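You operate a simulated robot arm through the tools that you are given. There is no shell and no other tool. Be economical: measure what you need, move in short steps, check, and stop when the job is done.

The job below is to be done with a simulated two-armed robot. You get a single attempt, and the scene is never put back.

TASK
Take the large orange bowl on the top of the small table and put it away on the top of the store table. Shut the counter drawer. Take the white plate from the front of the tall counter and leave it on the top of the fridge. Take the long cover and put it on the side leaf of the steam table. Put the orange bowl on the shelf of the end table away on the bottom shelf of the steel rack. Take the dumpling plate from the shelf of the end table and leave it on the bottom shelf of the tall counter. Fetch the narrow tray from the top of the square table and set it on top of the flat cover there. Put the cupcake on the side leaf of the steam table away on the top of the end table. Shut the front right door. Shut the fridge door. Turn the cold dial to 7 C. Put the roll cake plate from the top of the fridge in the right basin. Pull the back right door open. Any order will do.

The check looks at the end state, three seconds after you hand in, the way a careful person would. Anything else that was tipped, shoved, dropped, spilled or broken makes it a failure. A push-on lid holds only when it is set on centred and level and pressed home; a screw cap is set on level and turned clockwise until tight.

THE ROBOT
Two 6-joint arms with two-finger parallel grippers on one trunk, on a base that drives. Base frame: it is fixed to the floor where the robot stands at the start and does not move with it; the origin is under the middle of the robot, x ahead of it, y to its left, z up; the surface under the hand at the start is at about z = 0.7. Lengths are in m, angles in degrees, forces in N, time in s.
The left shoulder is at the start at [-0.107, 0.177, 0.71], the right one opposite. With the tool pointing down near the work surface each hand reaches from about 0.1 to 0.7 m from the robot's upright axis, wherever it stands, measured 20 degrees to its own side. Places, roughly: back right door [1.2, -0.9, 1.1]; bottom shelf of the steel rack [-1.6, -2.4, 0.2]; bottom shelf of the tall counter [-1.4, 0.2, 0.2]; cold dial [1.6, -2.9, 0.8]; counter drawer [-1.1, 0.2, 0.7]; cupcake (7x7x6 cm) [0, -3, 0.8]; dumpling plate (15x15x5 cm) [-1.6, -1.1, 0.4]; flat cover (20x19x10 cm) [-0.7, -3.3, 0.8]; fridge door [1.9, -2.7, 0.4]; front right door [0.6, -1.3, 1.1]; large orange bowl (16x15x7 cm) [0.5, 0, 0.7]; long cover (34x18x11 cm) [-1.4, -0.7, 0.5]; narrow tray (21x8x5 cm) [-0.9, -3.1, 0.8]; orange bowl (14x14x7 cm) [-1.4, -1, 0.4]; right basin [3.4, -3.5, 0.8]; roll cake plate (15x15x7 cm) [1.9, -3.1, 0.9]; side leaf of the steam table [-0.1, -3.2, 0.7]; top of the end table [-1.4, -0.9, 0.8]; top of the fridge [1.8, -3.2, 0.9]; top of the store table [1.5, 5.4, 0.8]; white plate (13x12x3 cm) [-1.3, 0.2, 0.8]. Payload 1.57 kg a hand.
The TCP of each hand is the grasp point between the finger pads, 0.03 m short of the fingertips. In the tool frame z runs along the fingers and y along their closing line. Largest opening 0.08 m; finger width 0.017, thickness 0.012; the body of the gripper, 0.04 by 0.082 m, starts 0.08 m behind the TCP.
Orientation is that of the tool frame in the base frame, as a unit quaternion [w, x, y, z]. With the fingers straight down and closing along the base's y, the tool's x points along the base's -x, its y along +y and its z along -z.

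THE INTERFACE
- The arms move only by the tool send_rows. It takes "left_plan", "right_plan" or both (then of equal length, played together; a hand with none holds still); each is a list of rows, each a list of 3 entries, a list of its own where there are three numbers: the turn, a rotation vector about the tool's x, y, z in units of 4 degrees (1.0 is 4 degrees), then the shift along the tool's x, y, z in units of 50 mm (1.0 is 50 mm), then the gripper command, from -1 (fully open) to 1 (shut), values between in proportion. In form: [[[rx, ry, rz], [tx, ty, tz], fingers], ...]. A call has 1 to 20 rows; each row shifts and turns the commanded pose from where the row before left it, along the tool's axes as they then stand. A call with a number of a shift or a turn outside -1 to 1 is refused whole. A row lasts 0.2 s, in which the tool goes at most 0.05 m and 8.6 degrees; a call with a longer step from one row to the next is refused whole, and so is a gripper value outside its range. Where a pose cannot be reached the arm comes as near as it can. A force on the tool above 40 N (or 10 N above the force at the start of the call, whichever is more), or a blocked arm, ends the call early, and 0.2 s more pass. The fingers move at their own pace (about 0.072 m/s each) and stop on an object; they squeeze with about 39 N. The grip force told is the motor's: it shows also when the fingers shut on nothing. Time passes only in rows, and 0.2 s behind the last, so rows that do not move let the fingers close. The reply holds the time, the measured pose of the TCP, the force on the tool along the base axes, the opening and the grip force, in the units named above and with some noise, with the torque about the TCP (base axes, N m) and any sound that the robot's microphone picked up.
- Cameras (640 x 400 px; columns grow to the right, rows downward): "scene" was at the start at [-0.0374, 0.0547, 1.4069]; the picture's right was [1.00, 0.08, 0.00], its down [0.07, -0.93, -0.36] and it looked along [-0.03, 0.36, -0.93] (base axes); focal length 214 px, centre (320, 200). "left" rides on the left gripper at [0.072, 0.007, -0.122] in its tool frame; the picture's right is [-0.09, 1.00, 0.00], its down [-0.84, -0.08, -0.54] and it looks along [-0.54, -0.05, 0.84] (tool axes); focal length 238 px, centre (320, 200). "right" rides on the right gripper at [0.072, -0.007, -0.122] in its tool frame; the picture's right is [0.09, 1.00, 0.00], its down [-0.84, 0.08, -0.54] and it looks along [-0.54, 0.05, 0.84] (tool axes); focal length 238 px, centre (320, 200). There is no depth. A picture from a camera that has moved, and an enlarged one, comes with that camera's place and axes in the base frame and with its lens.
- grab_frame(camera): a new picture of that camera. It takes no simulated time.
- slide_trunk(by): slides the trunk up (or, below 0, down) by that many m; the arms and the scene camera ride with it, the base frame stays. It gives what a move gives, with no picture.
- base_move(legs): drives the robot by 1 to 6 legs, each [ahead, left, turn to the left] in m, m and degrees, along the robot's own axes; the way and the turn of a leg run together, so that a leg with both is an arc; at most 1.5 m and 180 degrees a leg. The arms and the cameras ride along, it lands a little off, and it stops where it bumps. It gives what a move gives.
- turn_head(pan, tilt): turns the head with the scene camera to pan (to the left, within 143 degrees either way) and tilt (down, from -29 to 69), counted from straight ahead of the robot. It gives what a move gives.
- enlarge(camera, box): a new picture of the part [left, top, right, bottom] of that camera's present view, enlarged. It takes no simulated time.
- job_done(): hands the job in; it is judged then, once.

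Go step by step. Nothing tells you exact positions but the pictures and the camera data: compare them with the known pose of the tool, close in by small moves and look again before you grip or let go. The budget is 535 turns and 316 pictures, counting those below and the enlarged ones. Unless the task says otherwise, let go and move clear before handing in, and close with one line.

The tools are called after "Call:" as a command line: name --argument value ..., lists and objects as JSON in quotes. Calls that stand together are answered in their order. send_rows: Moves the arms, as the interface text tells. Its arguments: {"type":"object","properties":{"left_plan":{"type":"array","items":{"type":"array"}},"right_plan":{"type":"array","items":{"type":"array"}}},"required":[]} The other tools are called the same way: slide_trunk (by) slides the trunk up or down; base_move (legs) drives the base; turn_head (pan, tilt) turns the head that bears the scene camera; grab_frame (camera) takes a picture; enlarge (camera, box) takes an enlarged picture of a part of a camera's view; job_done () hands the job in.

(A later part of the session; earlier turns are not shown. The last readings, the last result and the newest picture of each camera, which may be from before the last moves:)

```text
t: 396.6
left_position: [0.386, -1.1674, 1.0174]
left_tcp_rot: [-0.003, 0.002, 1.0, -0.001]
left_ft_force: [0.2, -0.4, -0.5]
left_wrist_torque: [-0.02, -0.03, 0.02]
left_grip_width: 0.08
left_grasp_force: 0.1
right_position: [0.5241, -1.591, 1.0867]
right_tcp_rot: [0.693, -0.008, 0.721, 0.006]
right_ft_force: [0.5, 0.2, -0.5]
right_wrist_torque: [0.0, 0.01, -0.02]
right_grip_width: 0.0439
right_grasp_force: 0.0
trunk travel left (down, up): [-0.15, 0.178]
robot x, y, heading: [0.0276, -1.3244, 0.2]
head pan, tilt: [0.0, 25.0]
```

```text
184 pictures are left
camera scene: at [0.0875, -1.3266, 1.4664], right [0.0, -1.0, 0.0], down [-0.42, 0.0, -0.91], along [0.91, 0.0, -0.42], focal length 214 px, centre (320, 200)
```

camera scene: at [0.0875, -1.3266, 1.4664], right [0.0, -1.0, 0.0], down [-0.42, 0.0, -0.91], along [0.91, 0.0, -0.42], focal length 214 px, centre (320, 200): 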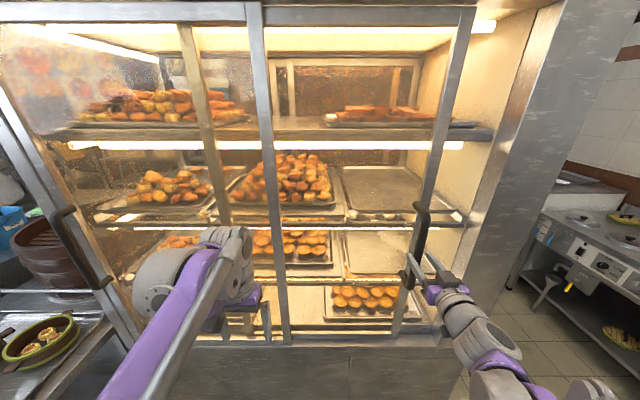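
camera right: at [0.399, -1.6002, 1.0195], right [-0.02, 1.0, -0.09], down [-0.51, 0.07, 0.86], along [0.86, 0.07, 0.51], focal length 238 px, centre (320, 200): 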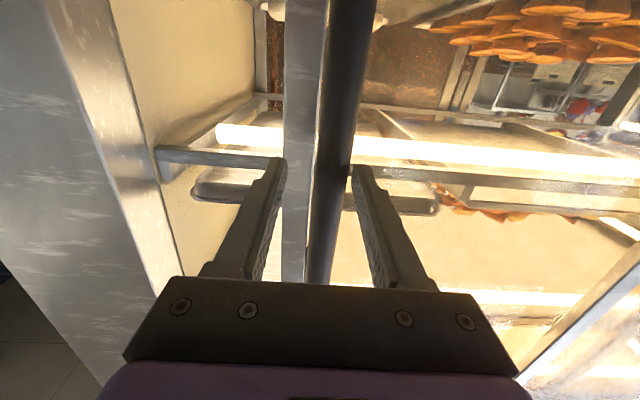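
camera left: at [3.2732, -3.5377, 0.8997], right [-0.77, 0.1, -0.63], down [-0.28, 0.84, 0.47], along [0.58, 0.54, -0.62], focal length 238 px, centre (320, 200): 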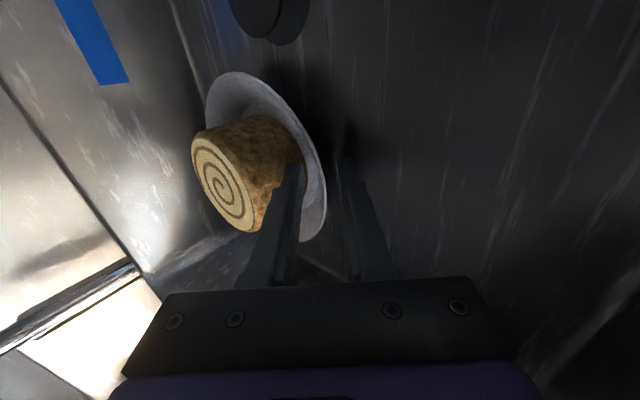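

Call:
send_rows --right_plan '[[[0, 0, 0], [0, -0.4, 0], -0.1], [[0, 0, 0], [0, -0.4, 0], -0.1], [[0, 0, 0], [0, -0.4, 0], -0.1], [[0, 0, 0], [0, -0.3, 0], -0.1], [[0, 0, 0], [0, -0.3, 0], -0.1], [[0, 0, 0], [0, -0.3, 0], -0.1], [[0, 0, 0], [0, -0.3, 0], -0.1], [[0, 0, 0], [0, -0.3, 0], -0.1]]'

Call:
grab_frame --camera "scene"

```text
t: 398.4
left_position: [0.3864, -1.1673, 1.0175]
left_tcp_rot: [-0.004, 0.002, 1.0, -0.001]
left_ft_force: [0.2, -0.3, -0.7]
left_wrist_torque: [-0.02, -0.02, -0.02]
left_grip_width: 0.0798
left_grasp_force: 0.1
right_position: [0.5267, -1.7264, 1.0861]
right_tcp_rot: [0.694, -0.008, 0.72, 0.006]
right_ft_force: [-0.4, -1.5, 1.0]
right_wrist_torque: [-0.02, -0.01, 0.0]
right_grip_width: 0.044
right_grasp_force: 0.0
trunk travel left (down, up): [-0.15, 0.178]
robot x, y, heading: [0.0279, -1.3242, 0.3]
head pan, tilt: [0.0, 25.0]
```

```text
183 pictures are left
camera scene: at [0.0876, -1.3271, 1.4664], right [0.0, -1.0, 0.0], down [-0.42, 0.0, -0.91], along [0.91, 0.0, -0.42], focal length 214 px, centre (320, 200)
```

scene: 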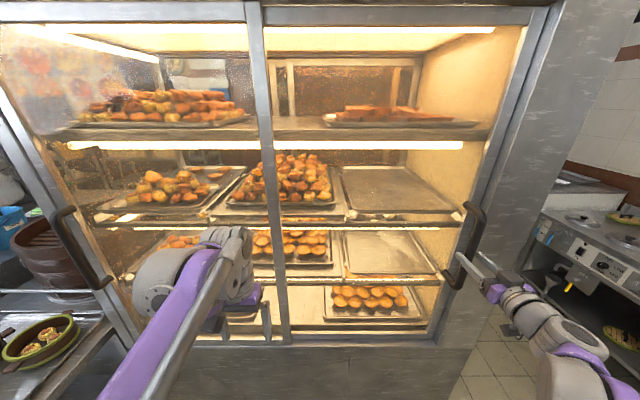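

Almost fully shut; I push until it stops.

Call:
send_rows --right_plan '[[[0, 0, 0], [0, -0.25, 0], -0.1], [[0, 0, 0], [0, -0.25, 0], -0.1], [[0, 0, 0], [0, -0.25, 0], -0.1], [[0, 0, 0], [0, -0.25, 0], -0.1], [[0, 0, 0], [0, -0.25, 0], -0.1], [[0, 0, 0], [0, -0.25, 0], -0.1]]'

Call:
enlarge --camera "scene" --box '[400, 0, 640, 360]'

```text
t: 399.2
left_position: [0.3828, -1.1628, 1.0168]
left_tcp_rot: [-0.004, 0.0, 1.0, -0.002]
left_ft_force: [0.0, -0.2, 0.3]
left_wrist_torque: [-0.02, -0.03, 0.05]
left_grip_width: 0.08
left_grasp_force: 0.1
right_position: [0.5277, -1.7445, 1.088]
right_tcp_rot: [0.694, -0.019, 0.72, 0.015]
right_ft_force: [-6.2, 28.4, -1.4]
right_wrist_torque: [0.06, -0.31, 0.59]
right_grip_width: 0.0692
right_grasp_force: 14.7
trunk travel left (down, up): [-0.15, 0.178]
robot x, y, heading: [0.0296, -1.3261, 0.1]
head pan, tilt: [0.0, 25.0]
stopped in row 3 (right hand): the force on the tool passed its limit at 44 N (the readings are from after the stop); the commanded pose is now the measured one
```

```text
1.11 times, centred on (520, 180) of scene
camera zoom: at [0.0859, -1.321, 1.4665], right [0.0, -1.0, 0.0], down [-0.42, 0.0, -0.91], along [0.91, 0.0, -0.42], focal length 238 px, centre (98, 222)
```

zoom: 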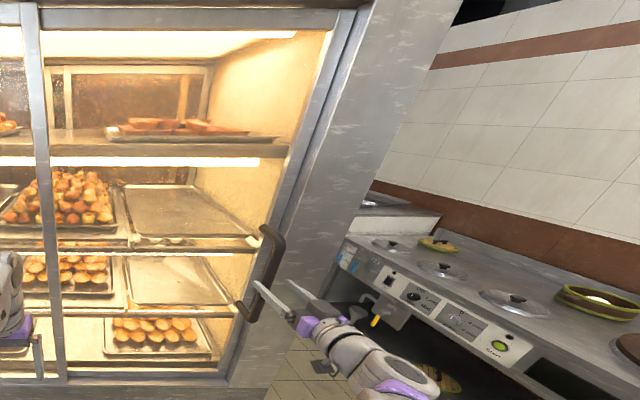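

Front right door is shut. I withdraw the right hand and restore it.

Call:
send_rows --right_plan '[[[0, 0, 0], [0, 0.2, 0], -0.4], [[0, 0, 0], [0, 0, -0.3], -0.4], [[0, 0, 0], [0, 0, -0.8], -0.4], [[0, 0, 0], [0, 0, -0.8], -0.4], [[0, 0, 0], [0, 0.8, 0], -1], [[0, 0, 0], [0, 0.8, 0], -1], [[0, 1, 0], [0, 0, 0], -1], [[0, 1, 0], [0, 0, 0], -1], [[0, 1, 0], [0, 0, 0], -1], [[0, 1, 0], [0, 0, 0], -1], [[0, 1, 0], [0, 0, 0], -1], [[0, 1, 0], [0, 0, 0], -1], [[0, 1, 0], [0, 0, 0], -1], [[0, 1, 0], [0, 0, 0], -1], [[0, 1, 0], [0, 0, 0], -1], [[0, 1, 0], [0, 0, 0], -1], [[0, 1, 0], [0, 0, 0], -1], [[0, 1, 0], [0, 0, 0], -1], [[0, 1, 0], [0, 0, 0], -1], [[0, 1, 0], [0, 0, 0], -1]]'

Call:
send_rows --right_plan '[[[0, 1, 0], [0, 0, 0], -1], [[0, 1, 0], [0, 0, 0], -1], [[0, 1, 0], [0, 0, 0], -1], [[0, 1, 0], [0, 0, 0], -1], [[0, 1, 0], [0, 0, 0], -1], [[0, 1, 0], [0, 0, 0], -1], [[0, 1, 0], [0, 0, 0], -1], [[0, 0.9, 0], [0, 0, 0], -1], [[0, 0, 0], [0, 0, 0], -1]]'

Call:
grab_frame --camera "scene"

```text
t: 403.4
left_position: [0.3845, -1.1654, 1.0177]
left_tcp_rot: [-0.005, 0.002, 1.0, -0.001]
left_ft_force: [0.4, 0.1, 0.3]
left_wrist_torque: [0.01, 0.03, -0.02]
left_grip_width: 0.0798
left_grasp_force: 0.2
right_position: [0.4297, -1.6663, 1.089]
right_tcp_rot: [0.273, -0.018, 0.962, 0.004]
right_ft_force: [-0.2, -0.1, 0.1]
right_wrist_torque: [-0.02, 0.01, 0.01]
right_grip_width: 0.08
right_grasp_force: 0.1
trunk travel left (down, up): [-0.15, 0.178]
robot x, y, heading: [0.0268, -1.3279, 0.2]
head pan, tilt: [0.0, 25.0]
```

```text
t: 405.4
left_position: [0.3832, -1.1664, 1.0177]
left_tcp_rot: [-0.005, 0.0, 1.0, -0.001]
left_ft_force: [0.6, 0.2, 0.3]
left_wrist_torque: [0.0, -0.02, 0.0]
left_grip_width: 0.0799
left_grasp_force: 0.1
right_position: [0.429, -1.6664, 1.0903]
right_tcp_rot: [0.001, -0.018, 1.0, -0.002]
right_ft_force: [0.4, -0.4, -0.3]
right_wrist_torque: [0.01, 0.02, 0.01]
right_grip_width: 0.0799
right_grasp_force: 0.1
trunk travel left (down, up): [-0.15, 0.178]
robot x, y, heading: [0.0292, -1.3222, 0.1]
head pan, tilt: [0.0, 25.0]
```

```text
181 pictures are left
camera scene: at [0.0869, -1.3256, 1.4664], right [0.0, -1.0, 0.0], down [-0.42, 0.0, -0.91], along [0.91, 0.0, -0.42], focal length 214 px, centre (320, 200)
```

scene: 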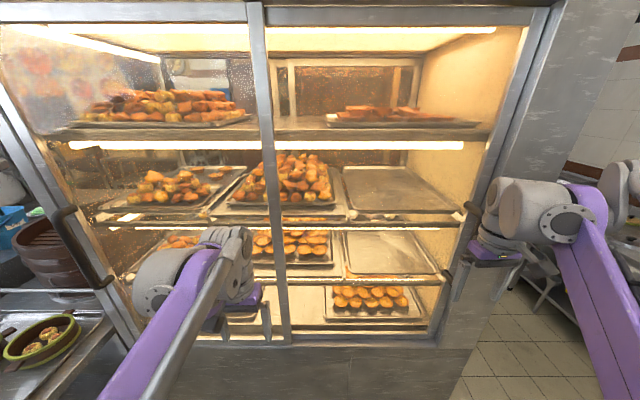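

Now the cupcake on the side leaf. I back up, turn south and approach it.

Call:
base_move --legs '[[-0.27, 0, 0], [0, 0, -90], [0.95, 0, 0]]'

Call:
turn_head --pan 0 --tilt 40

Call:
grab_frame --camera "scene"

```text
t: 415.7
left_position: [-0.0713, -2.6298, 1.0176]
left_tcp_rot: [-0.003, 0.705, 0.709, 0.002]
left_ft_force: [-0.2, 0.7, -0.3]
left_wrist_torque: [0.02, 0.01, -0.02]
left_grip_width: 0.0801
left_grasp_force: 0.1
right_position: [-0.5722, -2.6779, 1.087]
right_tcp_rot: [-0.001, 0.692, 0.722, -0.003]
right_ft_force: [0.4, 0.3, -0.6]
right_wrist_torque: [-0.01, 0.0, 0.02]
right_grip_width: 0.0803
right_grasp_force: 0.1
trunk travel left (down, up): [-0.15, 0.178]
robot x, y, heading: [-0.2341, -2.2736, -89.5]
head pan, tilt: [0.0, 25.0]
```

```text
t: 416.5
left_position: [-0.0728, -2.629, 1.0183]
left_tcp_rot: [-0.003, 0.705, 0.709, 0.002]
left_ft_force: [0.5, -0.1, 0.1]
left_wrist_torque: [-0.01, -0.02, -0.02]
left_grip_width: 0.08
left_grasp_force: 0.1
right_position: [-0.5728, -2.6783, 1.0898]
right_tcp_rot: [0.0, 0.691, 0.722, -0.002]
right_ft_force: [0.3, 0.6, -0.1]
right_wrist_torque: [-0.02, 0.01, -0.01]
right_grip_width: 0.0799
right_grasp_force: 0.0
trunk travel left (down, up): [-0.15, 0.178]
robot x, y, heading: [-0.2345, -2.2742, -89.5]
head pan, tilt: [0.0, 40.0]
```

```text
180 pictures are left
camera scene: at [-0.2329, -2.3272, 1.4431], right [-1.0, -0.01, 0.0], down [-0.01, 0.64, -0.77], along [0.01, -0.77, -0.64], focal length 214 px, centre (320, 200)
```

scene: 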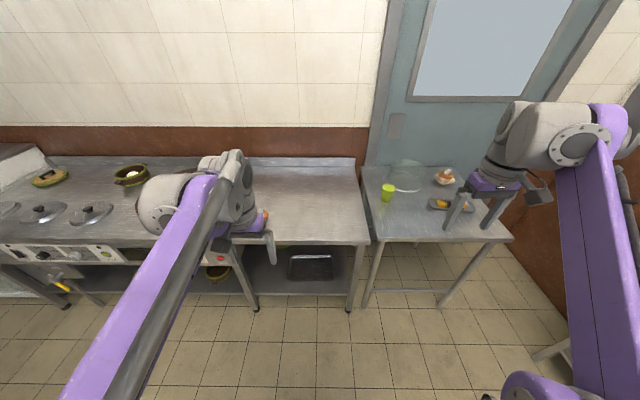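

Call:
grab_frame --camera "left"

Call:
enlarge --camera "scene" --box '[220, 140, 540, 260]'

```text
179 pictures are left
camera left: at [-0.0654, -2.5579, 1.1402], right [1.0, -0.09, 0.0], down [-0.07, -0.84, 0.54], along [-0.05, -0.53, -0.84], focal length 238 px, centre (320, 200)
```

left: 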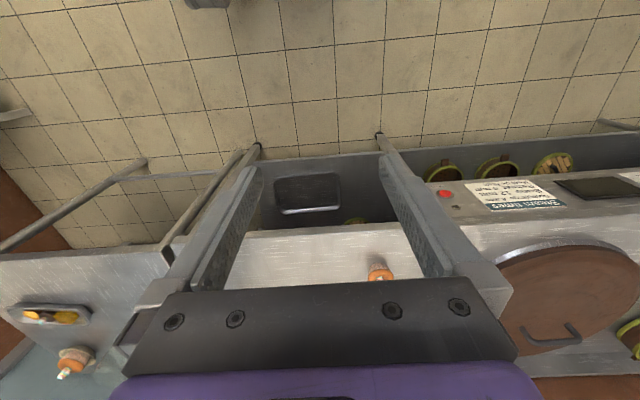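

```text
2.00 times, centred on (380, 200) of scene
camera zoom: at [-0.2329, -2.3272, 1.4431], right [-1.0, -0.01, 0.0], down [-0.01, 0.64, -0.77], along [0.01, -0.77, -0.64], focal length 429 px, centre (200, 200)
```

zoom: 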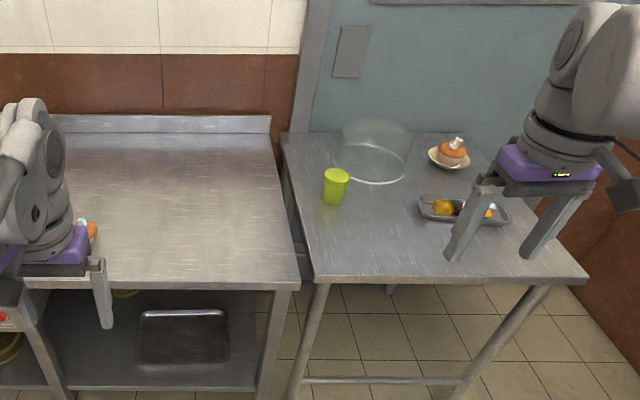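

Call:
base_move --legs '[[0.12, 0, -0.5]]'

Call:
send_rows --left_plan '[[[0, 0, 0], [-0.7, 0.45, 0], -1], [[0, 0, 0], [-0.7, 0.45, 0], -1], [[0, 0, 0], [-0.7, 0.45, 0], -1], [[0, 0, 0], [-0.7, 0.45, 0], -1], [[0, 0, 0], [0, 0, 0.6], -1], [[0, 0, 0], [0, 0, 0.6], -1], [[0, 0, 0], [0, 0, 0], -1]]'

Call:
grab_frame --camera "left"

Call:
enlarge --camera "scene" --box '[200, 120, 400, 260]'

```text
t: 417.7
left_position: [-0.0729, -2.7521, 1.0175]
left_tcp_rot: [-0.003, 0.708, 0.706, 0.002]
left_ft_force: [0.1, 0.5, 0.2]
left_wrist_torque: [-0.02, 0.01, -0.01]
left_grip_width: 0.0801
left_grasp_force: 0.0
right_position: [-0.5739, -2.7953, 1.0904]
right_tcp_rot: [0.0, 0.694, 0.72, -0.002]
right_ft_force: [-0.4, -0.5, -0.1]
right_wrist_torque: [0.01, -0.01, -0.01]
right_grip_width: 0.0798
right_grasp_force: 0.1
trunk travel left (down, up): [-0.15, 0.178]
robot x, y, heading: [-0.2316, -2.389, -90.0]
head pan, tilt: [0.0, 40.0]
```

```text
t: 419.3
left_position: [0.0157, -2.8895, 0.9567]
left_tcp_rot: [-0.004, 0.707, 0.707, 0.002]
left_ft_force: [0.0, 0.0, -0.8]
left_wrist_torque: [-0.02, -0.04, 0.01]
left_grip_width: 0.08
left_grasp_force: 0.1
right_position: [-0.5735, -2.7962, 1.09]
right_tcp_rot: [0.0, 0.695, 0.719, -0.002]
right_ft_force: [0.7, 0.5, 0.3]
right_wrist_torque: [0.02, 0.0, -0.01]
right_grip_width: 0.0799
right_grasp_force: 0.1
trunk travel left (down, up): [-0.15, 0.178]
robot x, y, heading: [-0.2345, -2.3937, -89.7]
head pan, tilt: [0.0, 40.0]
```

```text
177 pictures are left
camera left: at [0.0224, -2.8189, 1.0792], right [1.0, -0.09, 0.0], down [-0.08, -0.84, 0.54], along [-0.05, -0.53, -0.84], focal length 238 px, centre (320, 200)
```

left: 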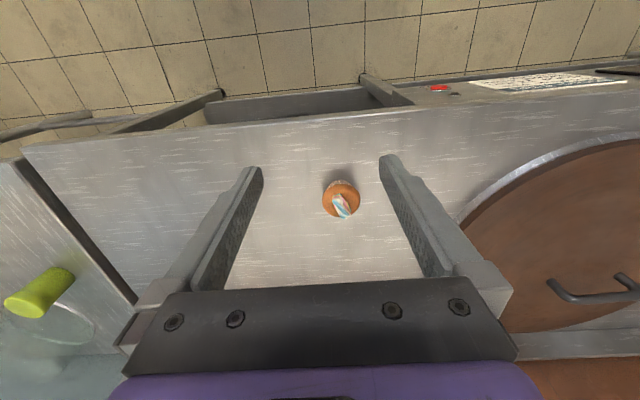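

```text
2.86 times, centred on (300, 190) of scene
camera zoom: at [-0.2326, -2.4471, 1.4431], right [-1.0, 0.0, 0.0], down [0.0, 0.64, -0.77], along [0.0, -0.77, -0.64], focal length 613 px, centre (377, 229)
```

zoom: 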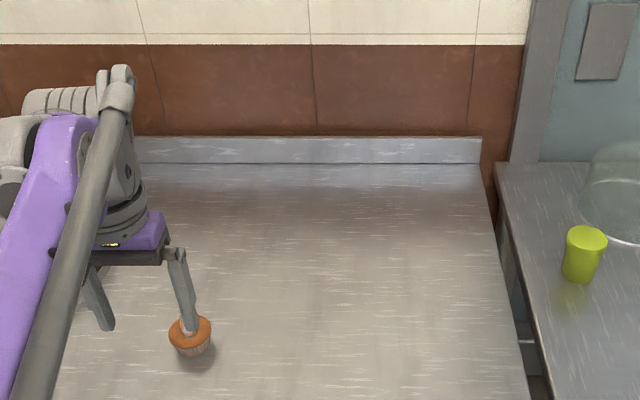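

Call:
send_rows --left_plan '[[[0, 0, 0], [-0.7, 0.14, 0], -1], [[0, 0, 0], [-0.7, 0.14, 0], -1], [[0, 0, 0], [-0.6, 0, 0.6], -1], [[0, 0, 0], [0, 0, 0.6], -1], [[0, 0, 0], [0, 0, 0], -1]]'

Call:
grab_frame --camera "left"

Call:
enlarge --camera "scene" --box '[200, 160, 320, 260]'

```text
t: 420.5
left_position: [0.0305, -2.99, 0.8951]
left_tcp_rot: [-0.004, 0.708, 0.707, 0.002]
left_ft_force: [0.3, 0.2, -0.3]
left_wrist_torque: [0.03, -0.02, 0.01]
left_grip_width: 0.0802
left_grasp_force: 0.0
right_position: [-0.575, -2.7966, 1.0901]
right_tcp_rot: [0.0, 0.694, 0.72, -0.003]
right_ft_force: [0.1, 0.2, -0.3]
right_wrist_torque: [0.02, -0.02, 0.03]
right_grip_width: 0.0801
right_grasp_force: 0.0
trunk travel left (down, up): [-0.15, 0.178]
robot x, y, heading: [-0.2335, -2.3904, -89.5]
head pan, tilt: [0.0, 40.0]
```

```text
175 pictures are left
camera left: at [0.0365, -2.9191, 1.0174], right [1.0, -0.09, 0.0], down [-0.08, -0.84, 0.53], along [-0.05, -0.53, -0.84], focal length 238 px, centre (320, 200)
```

left: 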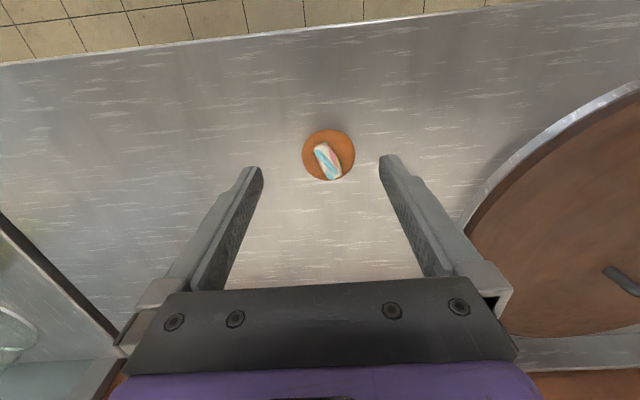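

```text
4.00 times, centred on (260, 210) of scene
camera zoom: at [-0.2324, -2.4478, 1.443], right [-1.0, 0.0, 0.0], down [0.0, 0.64, -0.77], along [0.0, -0.77, -0.64], focal length 858 px, centre (560, 160)
```

zoom: 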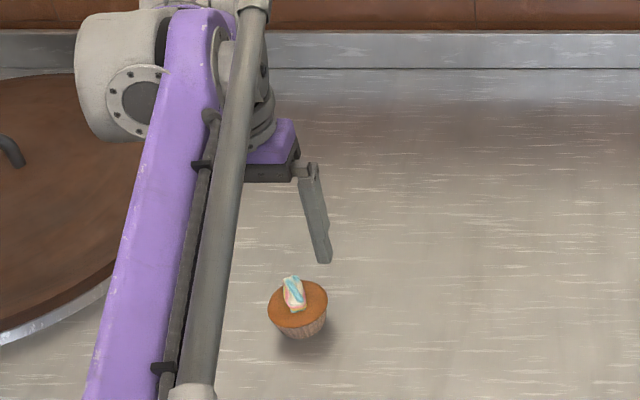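

Call:
send_rows --left_plan '[[[0, 0, 0], [-0.2, 0.12, 0], -1], [[0, 0, 0], [0, 0, 0.6], -1], [[0, 0, 0], [0, 0, 0.6], -1], [[0, 0, 0], [0, 0, 0.4], -1], [[0, 0, 0], [0, 0, 0], -1]]'

Call:
grab_frame --camera "left"

Call:
enlarge --camera "scene" --box '[200, 160, 320, 260]'

```text
t: 421.7
left_position: [0.036, -2.9983, 0.815]
left_tcp_rot: [-0.003, 0.708, 0.706, 0.003]
left_ft_force: [-0.4, 0.7, 0.6]
left_wrist_torque: [0.01, -0.01, -0.03]
left_grip_width: 0.0797
left_grasp_force: 0.1
right_position: [-0.5745, -2.7963, 1.089]
right_tcp_rot: [0.0, 0.694, 0.72, -0.002]
right_ft_force: [0.0, 0.6, -0.6]
right_wrist_torque: [-0.02, 0.02, 0.0]
right_grip_width: 0.0801
right_grasp_force: 0.0
trunk travel left (down, up): [-0.15, 0.178]
robot x, y, heading: [-0.2307, -2.3944, -89.6]
head pan, tilt: [0.0, 40.0]
```

```text
173 pictures are left
camera left: at [0.0426, -2.9276, 0.9375], right [1.0, -0.09, 0.0], down [-0.08, -0.84, 0.54], along [-0.05, -0.53, -0.84], focal length 238 px, centre (320, 200)
```

left: 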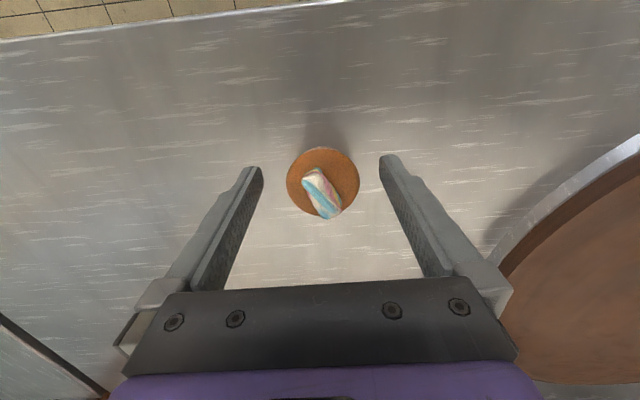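

```text
4.00 times, centred on (260, 210) of scene
camera zoom: at [-0.2325, -2.4474, 1.4431], right [-1.0, 0.0, 0.0], down [0.0, 0.64, -0.77], along [0.0, -0.77, -0.64], focal length 858 px, centre (560, 160)
```

zoom: 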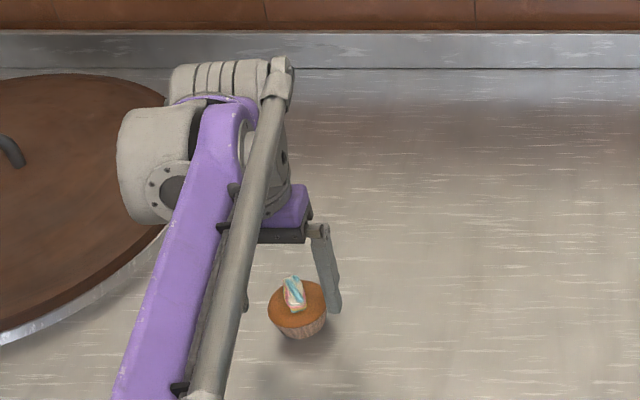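

Call:
send_rows --left_plan '[[[0, 0, 0], [-0.15, 0.03, 0], -1], [[0, 0, 0], [0, 0, 0.25], -1], [[0, 0, 0], [0, 0, 0.25], -1], [[0, 0, 0], [0, 0, 0.2], -1], [[0, 0, 0], [0, 0, 0], -1]]'

Call:
grab_frame --camera "left"

Call:
enlarge --camera "scene" --box '[200, 160, 320, 260]'

```text
t: 422.9
left_position: [0.0385, -3.0055, 0.7808]
left_tcp_rot: [-0.004, 0.708, 0.707, 0.002]
left_ft_force: [-0.4, 0.8, -0.1]
left_wrist_torque: [0.02, -0.04, 0.02]
left_grip_width: 0.0799
left_grasp_force: 0.0
right_position: [-0.5733, -2.7947, 1.09]
right_tcp_rot: [-0.001, 0.694, 0.72, -0.003]
right_ft_force: [0.5, -0.5, -0.2]
right_wrist_torque: [0.0, -0.02, -0.01]
right_grip_width: 0.0802
right_grasp_force: 0.0
trunk travel left (down, up): [-0.15, 0.178]
robot x, y, heading: [-0.2304, -2.392, -89.6]
head pan, tilt: [0.0, 40.0]
```

```text
171 pictures are left
camera left: at [0.0446, -2.9352, 0.9027], right [1.0, -0.09, 0.0], down [-0.08, -0.84, 0.54], along [-0.05, -0.53, -0.84], focal length 238 px, centre (320, 200)
```

left: 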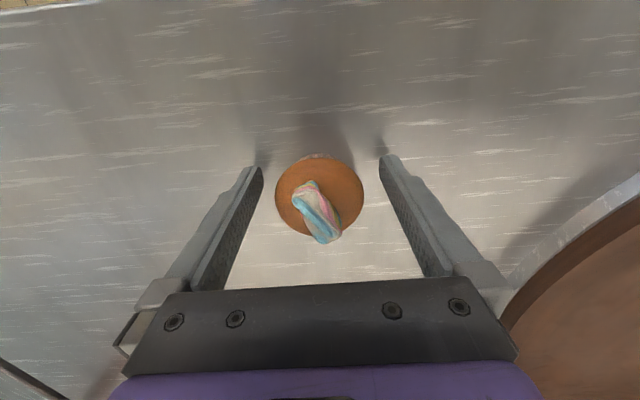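

```text
4.00 times, centred on (260, 210) of scene
camera zoom: at [-0.2325, -2.4474, 1.4431], right [-1.0, 0.0, 0.0], down [0.0, 0.64, -0.77], along [0.0, -0.77, -0.64], focal length 858 px, centre (560, 160)
```

zoom: 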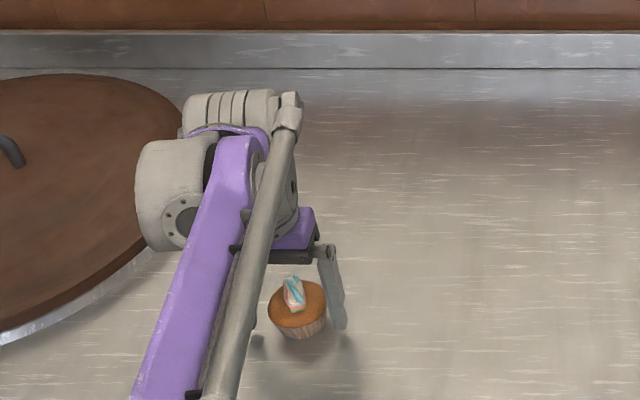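

Call:
send_rows --left_plan '[[[0, 0, 0], [-0.22, 0, 0], -1], [[0, 0, 0], [0, 0, 0.25], -1], [[0, 0, 0], [0, 0, 0.15], -1], [[0, 0, 0], [0, 0, 0], -0.4], [[0, 0, 0], [0, 0, 0], 0], [[0, 0, 0], [0, 0, 0], 0], [[0, 0, 0], [0, 0, 0], 0]]'

Call:
grab_frame --camera "left"

```text
t: 423.6
left_position: [0.0392, -3.0178, 0.7704]
left_tcp_rot: [0.0, 0.707, 0.707, 0.001]
left_ft_force: [-1.4, 5.1, 16.2]
left_wrist_torque: [0.0, -0.06, 0.19]
left_grip_width: 0.0797
left_grasp_force: 0.0
right_position: [-0.5752, -2.7948, 1.0889]
right_tcp_rot: [0.001, 0.695, 0.719, -0.003]
right_ft_force: [-0.2, 0.5, 0.3]
right_wrist_torque: [0.0, -0.01, 0.01]
right_grip_width: 0.08
right_grasp_force: 0.1
trunk travel left (down, up): [-0.15, 0.178]
robot x, y, heading: [-0.2302, -2.393, -89.8]
head pan, tilt: [0.0, 40.0]
stopped in row 3 (left hand): the force on the tool passed its limit at 56 N (the readings are from after the stop); the commanded pose is now the measured one
```

```text
169 pictures are left
camera left: at [0.0445, -2.9456, 0.8918], right [1.0, -0.09, 0.0], down [-0.08, -0.84, 0.54], along [-0.05, -0.54, -0.84], focal length 238 px, centre (320, 200)
```

left: 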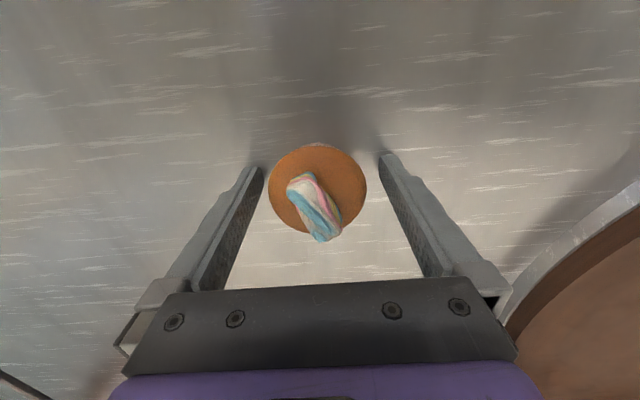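

Call:
send_rows --left_plan '[[[0, 0, 0], [0, 0, -0.08], -1], [[0, 0, 0], [0, 0, 0], -0.4], [[0, 0, 0], [0, 0, 0], -0.1], [[0, 0, 0], [0, 0, 0], 0.1], [[0, 0, 0], [0, 0, 0], 0.1]]'

Call:
send_rows --left_plan '[[[0, 0, 0], [0, 0, -0.3], 0.1], [[0, 0, 0], [0, 0, -0.5], 0.1], [[0, 0, 0], [0, 0, -0.8], 0.1], [[0, 0, 0], [0, 0, -0.8], 0.1], [[0, 0, 0], [0, 0, -0.8], 0.1], [[0, 0, 0], [0, 0, 0], 0.1]]'

Call:
grab_frame --camera "left"

```text
t: 424.8
left_position: [0.0391, -3.0188, 0.7719]
left_tcp_rot: [-0.001, 0.708, 0.707, 0.001]
left_ft_force: [0.6, -0.3, -0.3]
left_wrist_torque: [0.01, 0.0, -0.03]
left_grip_width: 0.0581
left_grasp_force: 39.1
right_position: [-0.5744, -2.7956, 1.0901]
right_tcp_rot: [0.0, 0.695, 0.719, -0.003]
right_ft_force: [-0.7, -0.3, -0.3]
right_wrist_torque: [-0.02, -0.01, -0.01]
right_grip_width: 0.0798
right_grasp_force: 0.1
trunk travel left (down, up): [-0.15, 0.178]
robot x, y, heading: [-0.2336, -2.3931, -90.0]
head pan, tilt: [0.0, 40.0]
```

```text
t: 426.2
left_position: [0.0357, -2.9973, 0.9111]
left_tcp_rot: [0.0, 0.708, 0.706, 0.002]
left_ft_force: [-1.0, 0.0, -0.5]
left_wrist_torque: [0.02, 0.0, 0.01]
left_grip_width: 0.0584
left_grasp_force: 39.0
left hand out of reach, approached as far as the arm can: row 4, 5
right_position: [-0.5741, -2.7974, 1.09]
right_tcp_rot: [0.0, 0.694, 0.72, -0.002]
right_ft_force: [0.8, -1.0, 1.0]
right_wrist_torque: [0.02, 0.01, -0.01]
right_grip_width: 0.08
right_grasp_force: 0.0
trunk travel left (down, up): [-0.15, 0.178]
robot x, y, heading: [-0.2306, -2.395, -90.0]
head pan, tilt: [0.0, 40.0]
```

```text
168 pictures are left
camera left: at [0.043, -2.9264, 1.0328], right [1.0, -0.09, 0.0], down [-0.08, -0.84, 0.54], along [-0.05, -0.54, -0.84], focal length 238 px, centre (320, 200)
```

left: 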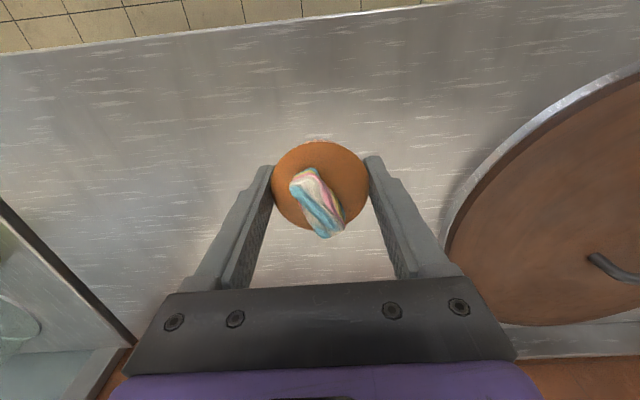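

Cupcake held in the left hand. While here I use the right hand for the narrow tray: I move west in front of the square table.

Call:
send_rows --left_plan '[[[0, 0, 0], [0.8, 0, -0.3], 0.1], [[0, 0, 0], [0.8, 0, -0.3], 0.1], [[0, 0, 0], [0.8, 0, -0.3], 0.1], [[0, 0, 0], [0.8, 0, -0.3], 0.1], [[0, 0, 0], [0, 0, 0], 0.1]]'

Call:
base_move --legs '[[0, -0.45, 0]]'

Call:
turn_head --pan -10 --tilt 45

Call:
grab_frame --camera "scene"

Call:
grab_frame --camera "right"

```text
t: 427.4
left_position: [0.0362, -2.8376, 0.9707]
left_tcp_rot: [0.0, 0.707, 0.707, 0.0]
left_ft_force: [0.9, -0.3, 0.0]
left_wrist_torque: [0.0, 0.0, 0.02]
left_grip_width: 0.0583
left_grasp_force: 38.3
right_position: [-0.5741, -2.7966, 1.0897]
right_tcp_rot: [0.0, 0.694, 0.72, -0.003]
right_ft_force: [0.0, -0.3, 0.3]
right_wrist_torque: [0.0, 0.02, 0.01]
right_grip_width: 0.0799
right_grasp_force: 0.0
trunk travel left (down, up): [-0.15, 0.178]
robot x, y, heading: [-0.234, -2.3958, -89.8]
head pan, tilt: [0.0, 40.0]
```

```text
t: 431.9
left_position: [-0.4147, -2.838, 0.9711]
left_tcp_rot: [0.0, 0.705, 0.709, 0.001]
left_ft_force: [-0.6, 0.2, 0.0]
left_wrist_torque: [-0.05, 0.0, -0.01]
left_grip_width: 0.058
left_grasp_force: 38.7
right_position: [-1.024, -2.802, 1.0898]
right_tcp_rot: [0.0, 0.692, 0.722, -0.003]
right_ft_force: [-0.2, -1.1, -0.6]
right_wrist_torque: [-0.01, 0.02, 0.02]
right_grip_width: 0.0801
right_grasp_force: 0.1
trunk travel left (down, up): [-0.15, 0.178]
robot x, y, heading: [-0.6831, -2.3992, -89.4]
head pan, tilt: [0.0, 40.0]
```

```text
t: 432.7
left_position: [-0.4147, -2.8375, 0.9709]
left_tcp_rot: [0.0, 0.706, 0.708, 0.001]
left_ft_force: [-0.2, 0.4, -0.6]
left_wrist_torque: [-0.01, 0.02, 0.0]
left_grip_width: 0.058
left_grasp_force: 38.8
right_position: [-1.0257, -2.8003, 1.0909]
right_tcp_rot: [0.0, 0.692, 0.722, -0.002]
right_ft_force: [-0.2, -0.9, -0.3]
right_wrist_torque: [0.02, 0.01, 0.0]
right_grip_width: 0.0798
right_grasp_force: 0.0
trunk travel left (down, up): [-0.15, 0.178]
robot x, y, heading: [-0.6819, -2.4012, -89.2]
head pan, tilt: [-10.0, 45.0]
```

```text
167 pictures are left
camera scene: at [-0.6987, -2.4455, 1.4358], right [-0.99, 0.16, 0.0], down [0.12, 0.7, -0.71], along [-0.12, -0.7, -0.71], focal length 214 px, centre (320, 200)
```

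scene: 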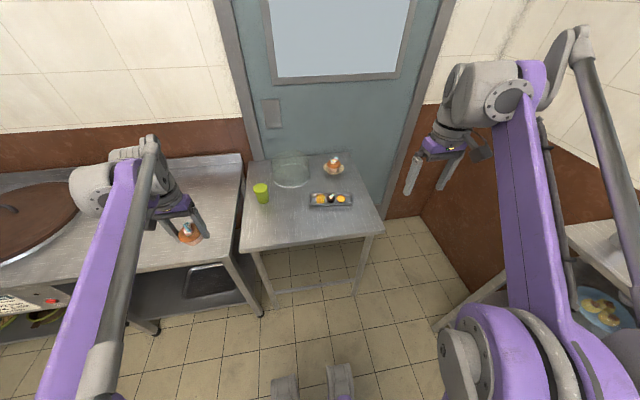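

```text
166 pictures are left
camera right: at [-1.0335, -2.7281, 1.2115], right [0.99, 0.13, 0.0], down [0.11, -0.83, 0.54], along [0.07, -0.54, -0.84], focal length 238 px, centre (320, 200)
```

right: 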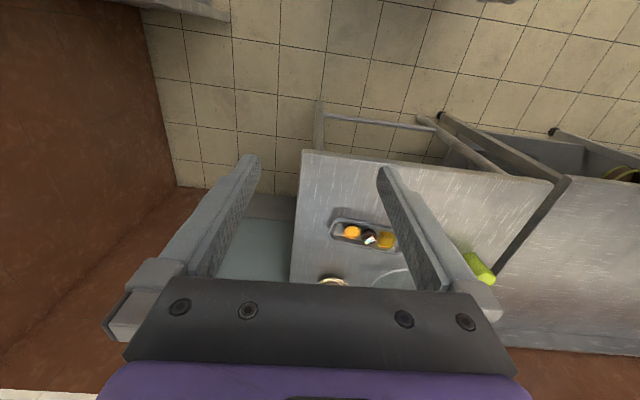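

Call:
enlarge --camera "scene" --box '[230, 140, 390, 260]'

```text
3.33 times, centred on (310, 200) of scene
camera zoom: at [-0.6987, -2.4455, 1.4358], right [-0.99, 0.16, 0.0], down [0.12, 0.7, -0.71], along [-0.12, -0.7, -0.71], focal length 715 px, centre (353, 200)
```

zoom: 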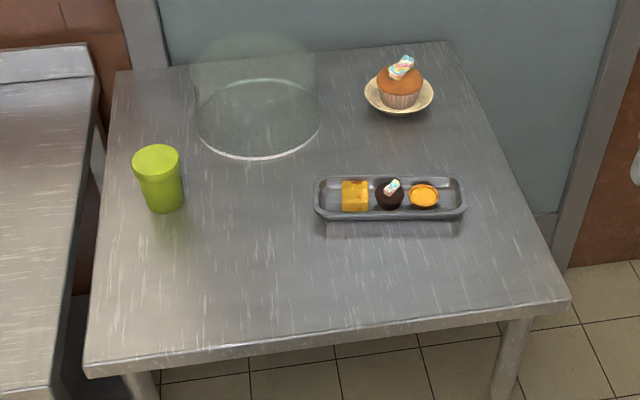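

The flat cover is the clear dome at about (-0.70, -3.31); the tray is at (-0.86, -3.09). I prepare the right hand (rolled and tilted) to pinch the tray's front wall between the items.

Call:
send_rows --right_plan '[[[0, 0, 1], [0, 0, 0], -0.3], [[0, 0, 1], [0, 0, 0], -0.3], [[0, 0, 1], [0, 0, 0], -0.3], [[0, 0, 1], [0, 0, 0], -0.3], [[0, 0, 1], [0, 0, 0], -0.3], [[0, 0, 1], [0, 0, 0], -0.3], [[0, 0, 1], [0, 0, 0], -0.3], [[0, 0, 1], [0, 0, 0], -0.3], [[0, 0, 1], [0, 0, 0], -0.3], [[0, 0, 1], [0, 0, 0], -0.3], [[0, 0, 1], [0, 0, 0], -0.3], [[0, 0, 1], [0, 0, 0], -0.3], [[0, 0, 1], [0, 0, 0], -0.3], [[0, 0, 1], [0, 0, 0], -0.3], [[0, 0, 1], [0, 0, 0], -0.3], [[0, 0, 1], [0, 0, 0], -0.3], [[0, 0, 1], [0, 0, 0], -0.3], [[0, 0, 1], [0, 0, 0], -0.3], [[0, 0, 1], [0, 0, 0], -0.3], [[0, 0, 1], [0, 0, 0], -0.3]]'

Call:
send_rows --right_plan '[[[0, 0, 1], [0, 0, 0], -0.3], [[0, 0, 1], [0, 0, 0], -0.3], [[0, 0, 0.5], [0, 0, 0], -0.3], [[-1, 0, 0], [0, 0, 0], -0.3], [[-1, 0, 0], [0, 0, 0], -0.3], [[-1, 0, 0], [0, 0, 0], -0.3], [[-1, 0, 0], [0, 0, 0], -0.3], [[-1, 0, 0], [0, 0, 0], -0.3], [[-1, 0, 0], [0, 0, 0], -0.3], [[-1, 0, 0], [0, 0, 0], -0.3], [[-1, 0, 0], [0, 0, 0], -0.3], [[-1, 0, 0], [0, 0, 0], -0.3], [[-1, 0, 0], [0, 0, 0], -0.3], [[0, 0, 0], [0, 0, 0], -0.3]]'

Call:
base_move --legs '[[0.22, 0, -0.7]]'

Call:
grab_frame --camera "right"

Call:
grab_frame --camera "scene"

```text
t: 436.9
left_position: [-0.414, -2.838, 0.9704]
left_tcp_rot: [-0.001, 0.705, 0.709, 0.0]
left_ft_force: [-0.7, 0.0, -0.7]
left_wrist_torque: [-0.01, 0.01, -0.02]
left_grip_width: 0.0582
left_grasp_force: 39.0
right_position: [-1.0238, -2.8005, 1.0907]
right_tcp_rot: [0.002, 0.994, 0.106, -0.002]
right_ft_force: [0.7, 0.0, -0.9]
right_wrist_torque: [0.0, 0.02, 0.01]
right_grip_width: 0.052
right_grasp_force: 0.1
trunk travel left (down, up): [-0.15, 0.178]
robot x, y, heading: [-0.6827, -2.4003, -89.4]
head pan, tilt: [-10.0, 45.0]
```

```text
t: 439.9
left_position: [-0.4129, -2.8381, 0.9713]
left_tcp_rot: [0.0, 0.706, 0.709, 0.001]
left_ft_force: [-0.2, 0.6, -1.1]
left_wrist_torque: [0.01, -0.01, 0.01]
left_grip_width: 0.0584
left_grasp_force: 39.0
right_position: [-1.0242, -2.801, 1.0893]
right_tcp_rot: [0.344, 0.939, 0.021, 0.006]
right_ft_force: [0.3, -1.3, 0.0]
right_wrist_torque: [0.01, -0.02, -0.04]
right_grip_width: 0.0519
right_grasp_force: 0.0
trunk travel left (down, up): [-0.15, 0.178]
robot x, y, heading: [-0.6804, -2.3965, -89.4]
head pan, tilt: [-10.0, 45.0]
```

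```text
t: 441.6
left_position: [-0.4183, -3.0621, 0.9712]
left_tcp_rot: [0.0, 0.709, 0.705, 0.002]
left_ft_force: [-0.1, -1.3, -0.4]
left_wrist_torque: [0.04, 0.02, 0.01]
left_grip_width: 0.0581
left_grasp_force: 38.6
right_position: [-1.0284, -3.0183, 1.0892]
right_tcp_rot: [0.344, 0.939, 0.015, 0.004]
right_ft_force: [-0.3, -0.2, -0.1]
right_wrist_torque: [0.01, -0.01, 0.05]
right_grip_width: 0.0519
right_grasp_force: 0.2
trunk travel left (down, up): [-0.15, 0.178]
robot x, y, heading: [-0.6804, -2.6175, -90.1]
head pan, tilt: [-10.0, 45.0]
```

```text
164 pictures are left
camera right: at [-0.9582, -2.9312, 1.1781], right [0.12, -0.76, 0.64], down [-0.84, 0.26, 0.47], along [-0.52, -0.6, -0.61], focal length 238 px, centre (320, 200)
```

right: 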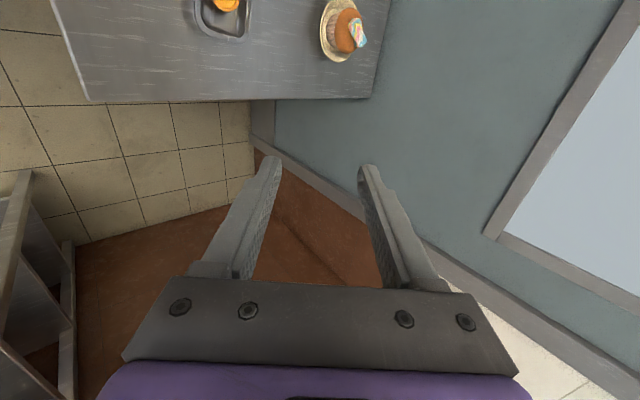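

```text
163 pictures are left
camera scene: at [-0.6986, -2.6664, 1.4358], right [-0.98, 0.18, 0.0], down [0.12, 0.7, -0.71], along [-0.12, -0.7, -0.71], focal length 214 px, centre (320, 200)
```

scene: 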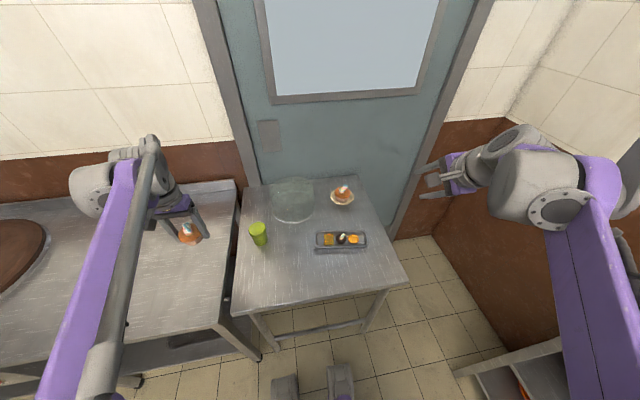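

Call:
send_rows --right_plan '[[[0, 0, 0], [0.49, -0.58, 0.46], 0.1], [[0, 0, 0], [0.49, -0.58, 0.46], 0.1], [[0, 0, 0], [0.49, -0.58, 0.46], 0.1], [[0, 0, 0], [0.49, -0.58, 0.46], 0.1], [[0, 0, 0], [0.49, -0.58, 0.46], 0.1], [[0, 0, 0], [0.49, -0.58, 0.46], 0.1], [[0, 0, 0], [0, 0, 0], 0.1]]'

Call:
grab_frame --camera "right"

Call:
enlarge --camera "scene" --box '[230, 150, 430, 300]'

```text
t: 443.1
left_position: [-0.4181, -3.0625, 0.9727]
left_tcp_rot: [-0.001, 0.709, 0.705, 0.0]
left_ft_force: [-0.2, -0.2, -0.3]
left_wrist_torque: [0.01, 0.0, -0.01]
left_grip_width: 0.0581
left_grasp_force: 39.1
right_position: [-0.8826, -2.9693, 0.871]
right_tcp_rot: [0.343, 0.939, 0.016, 0.004]
right_ft_force: [-0.1, 0.9, -0.8]
right_wrist_torque: [0.04, 0.02, -0.02]
right_grip_width: 0.0363
right_grasp_force: 0.0
trunk travel left (down, up): [-0.15, 0.178]
robot x, y, heading: [-0.6834, -2.6168, -90.5]
head pan, tilt: [-10.0, 45.0]
```

```text
162 pictures are left
camera right: at [-0.8134, -2.8828, 0.9594], right [0.12, -0.76, 0.64], down [-0.84, 0.27, 0.47], along [-0.52, -0.6, -0.61], focal length 238 px, centre (320, 200)
```

right: 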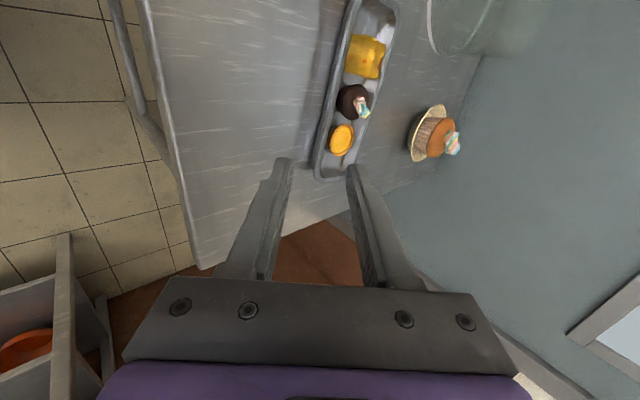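

```text
2.67 times, centred on (330, 225) of scene
camera zoom: at [-0.6986, -2.6656, 1.4358], right [-0.98, 0.18, 0.0], down [0.12, 0.7, -0.71], along [-0.12, -0.7, -0.71], focal length 572 px, centre (293, 133)
```

zoom: 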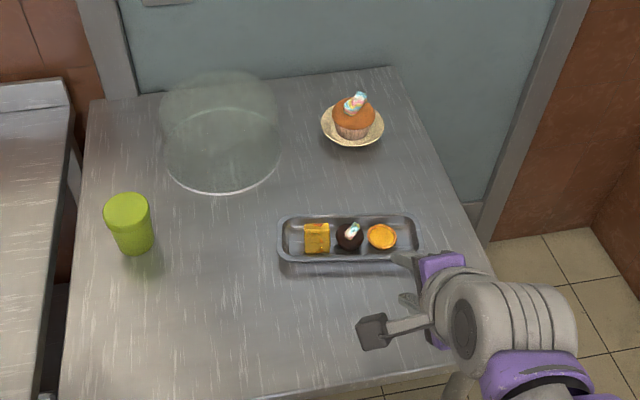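

Call:
send_rows --right_plan '[[[0, 0, 0], [0.15, 0.37, 0.4], 0.3], [[0, 0, 0], [0, 0, 0.7], 0.3], [[0, 0, 0], [0, 0, 0.7], 0.3], [[0, 0, 0], [0, 0, 0.5], 0.3], [[0, 0, 0], [0, 0, 0], 0.3]]'

Call:
grab_frame --camera "right"

Call:
enlarge --camera "scene" --box '[290, 200, 410, 290]'

```text
t: 444.4
left_position: [-0.4189, -3.061, 0.9719]
left_tcp_rot: [-0.001, 0.709, 0.705, 0.001]
left_ft_force: [-0.5, 0.0, -0.7]
left_wrist_torque: [-0.02, 0.0, 0.02]
left_grip_width: 0.0581
left_grasp_force: 39.0
right_position: [-0.873, -3.0554, 0.7962]
right_tcp_rot: [0.344, 0.939, 0.015, 0.004]
right_ft_force: [-0.4, 0.3, 3.0]
right_wrist_torque: [-0.06, 0.0, 0.03]
right_grip_width: 0.0287
right_grasp_force: 0.1
trunk travel left (down, up): [-0.15, 0.178]
robot x, y, heading: [-0.6839, -2.6158, -89.9]
head pan, tilt: [-10.0, 45.0]
```

```text
160 pictures are left
camera right: at [-0.803, -2.9701, 0.884], right [0.12, -0.76, 0.64], down [-0.84, 0.26, 0.47], along [-0.52, -0.6, -0.61], focal length 238 px, centre (320, 200)
```

right: 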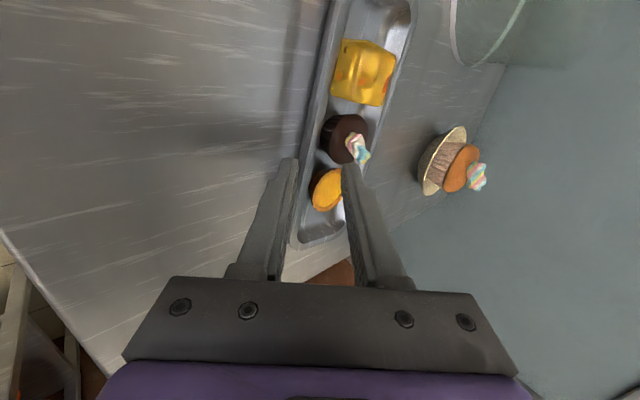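

```text
4.44 times, centred on (350, 245) of scene
camera zoom: at [-0.6985, -2.6653, 1.4358], right [-0.98, 0.18, 0.0], down [0.12, 0.7, -0.71], along [-0.12, -0.7, -0.71], focal length 953 px, centre (187, 0)
```

zoom: 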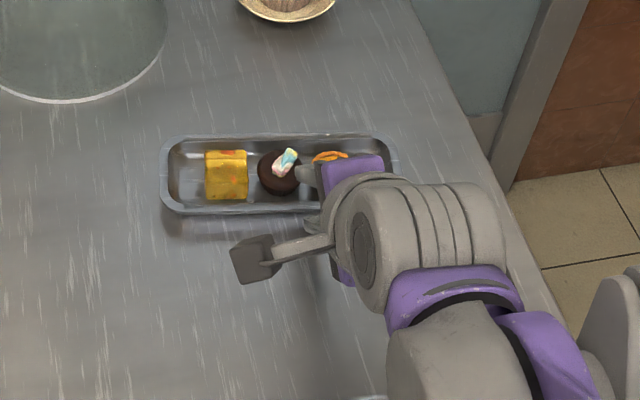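

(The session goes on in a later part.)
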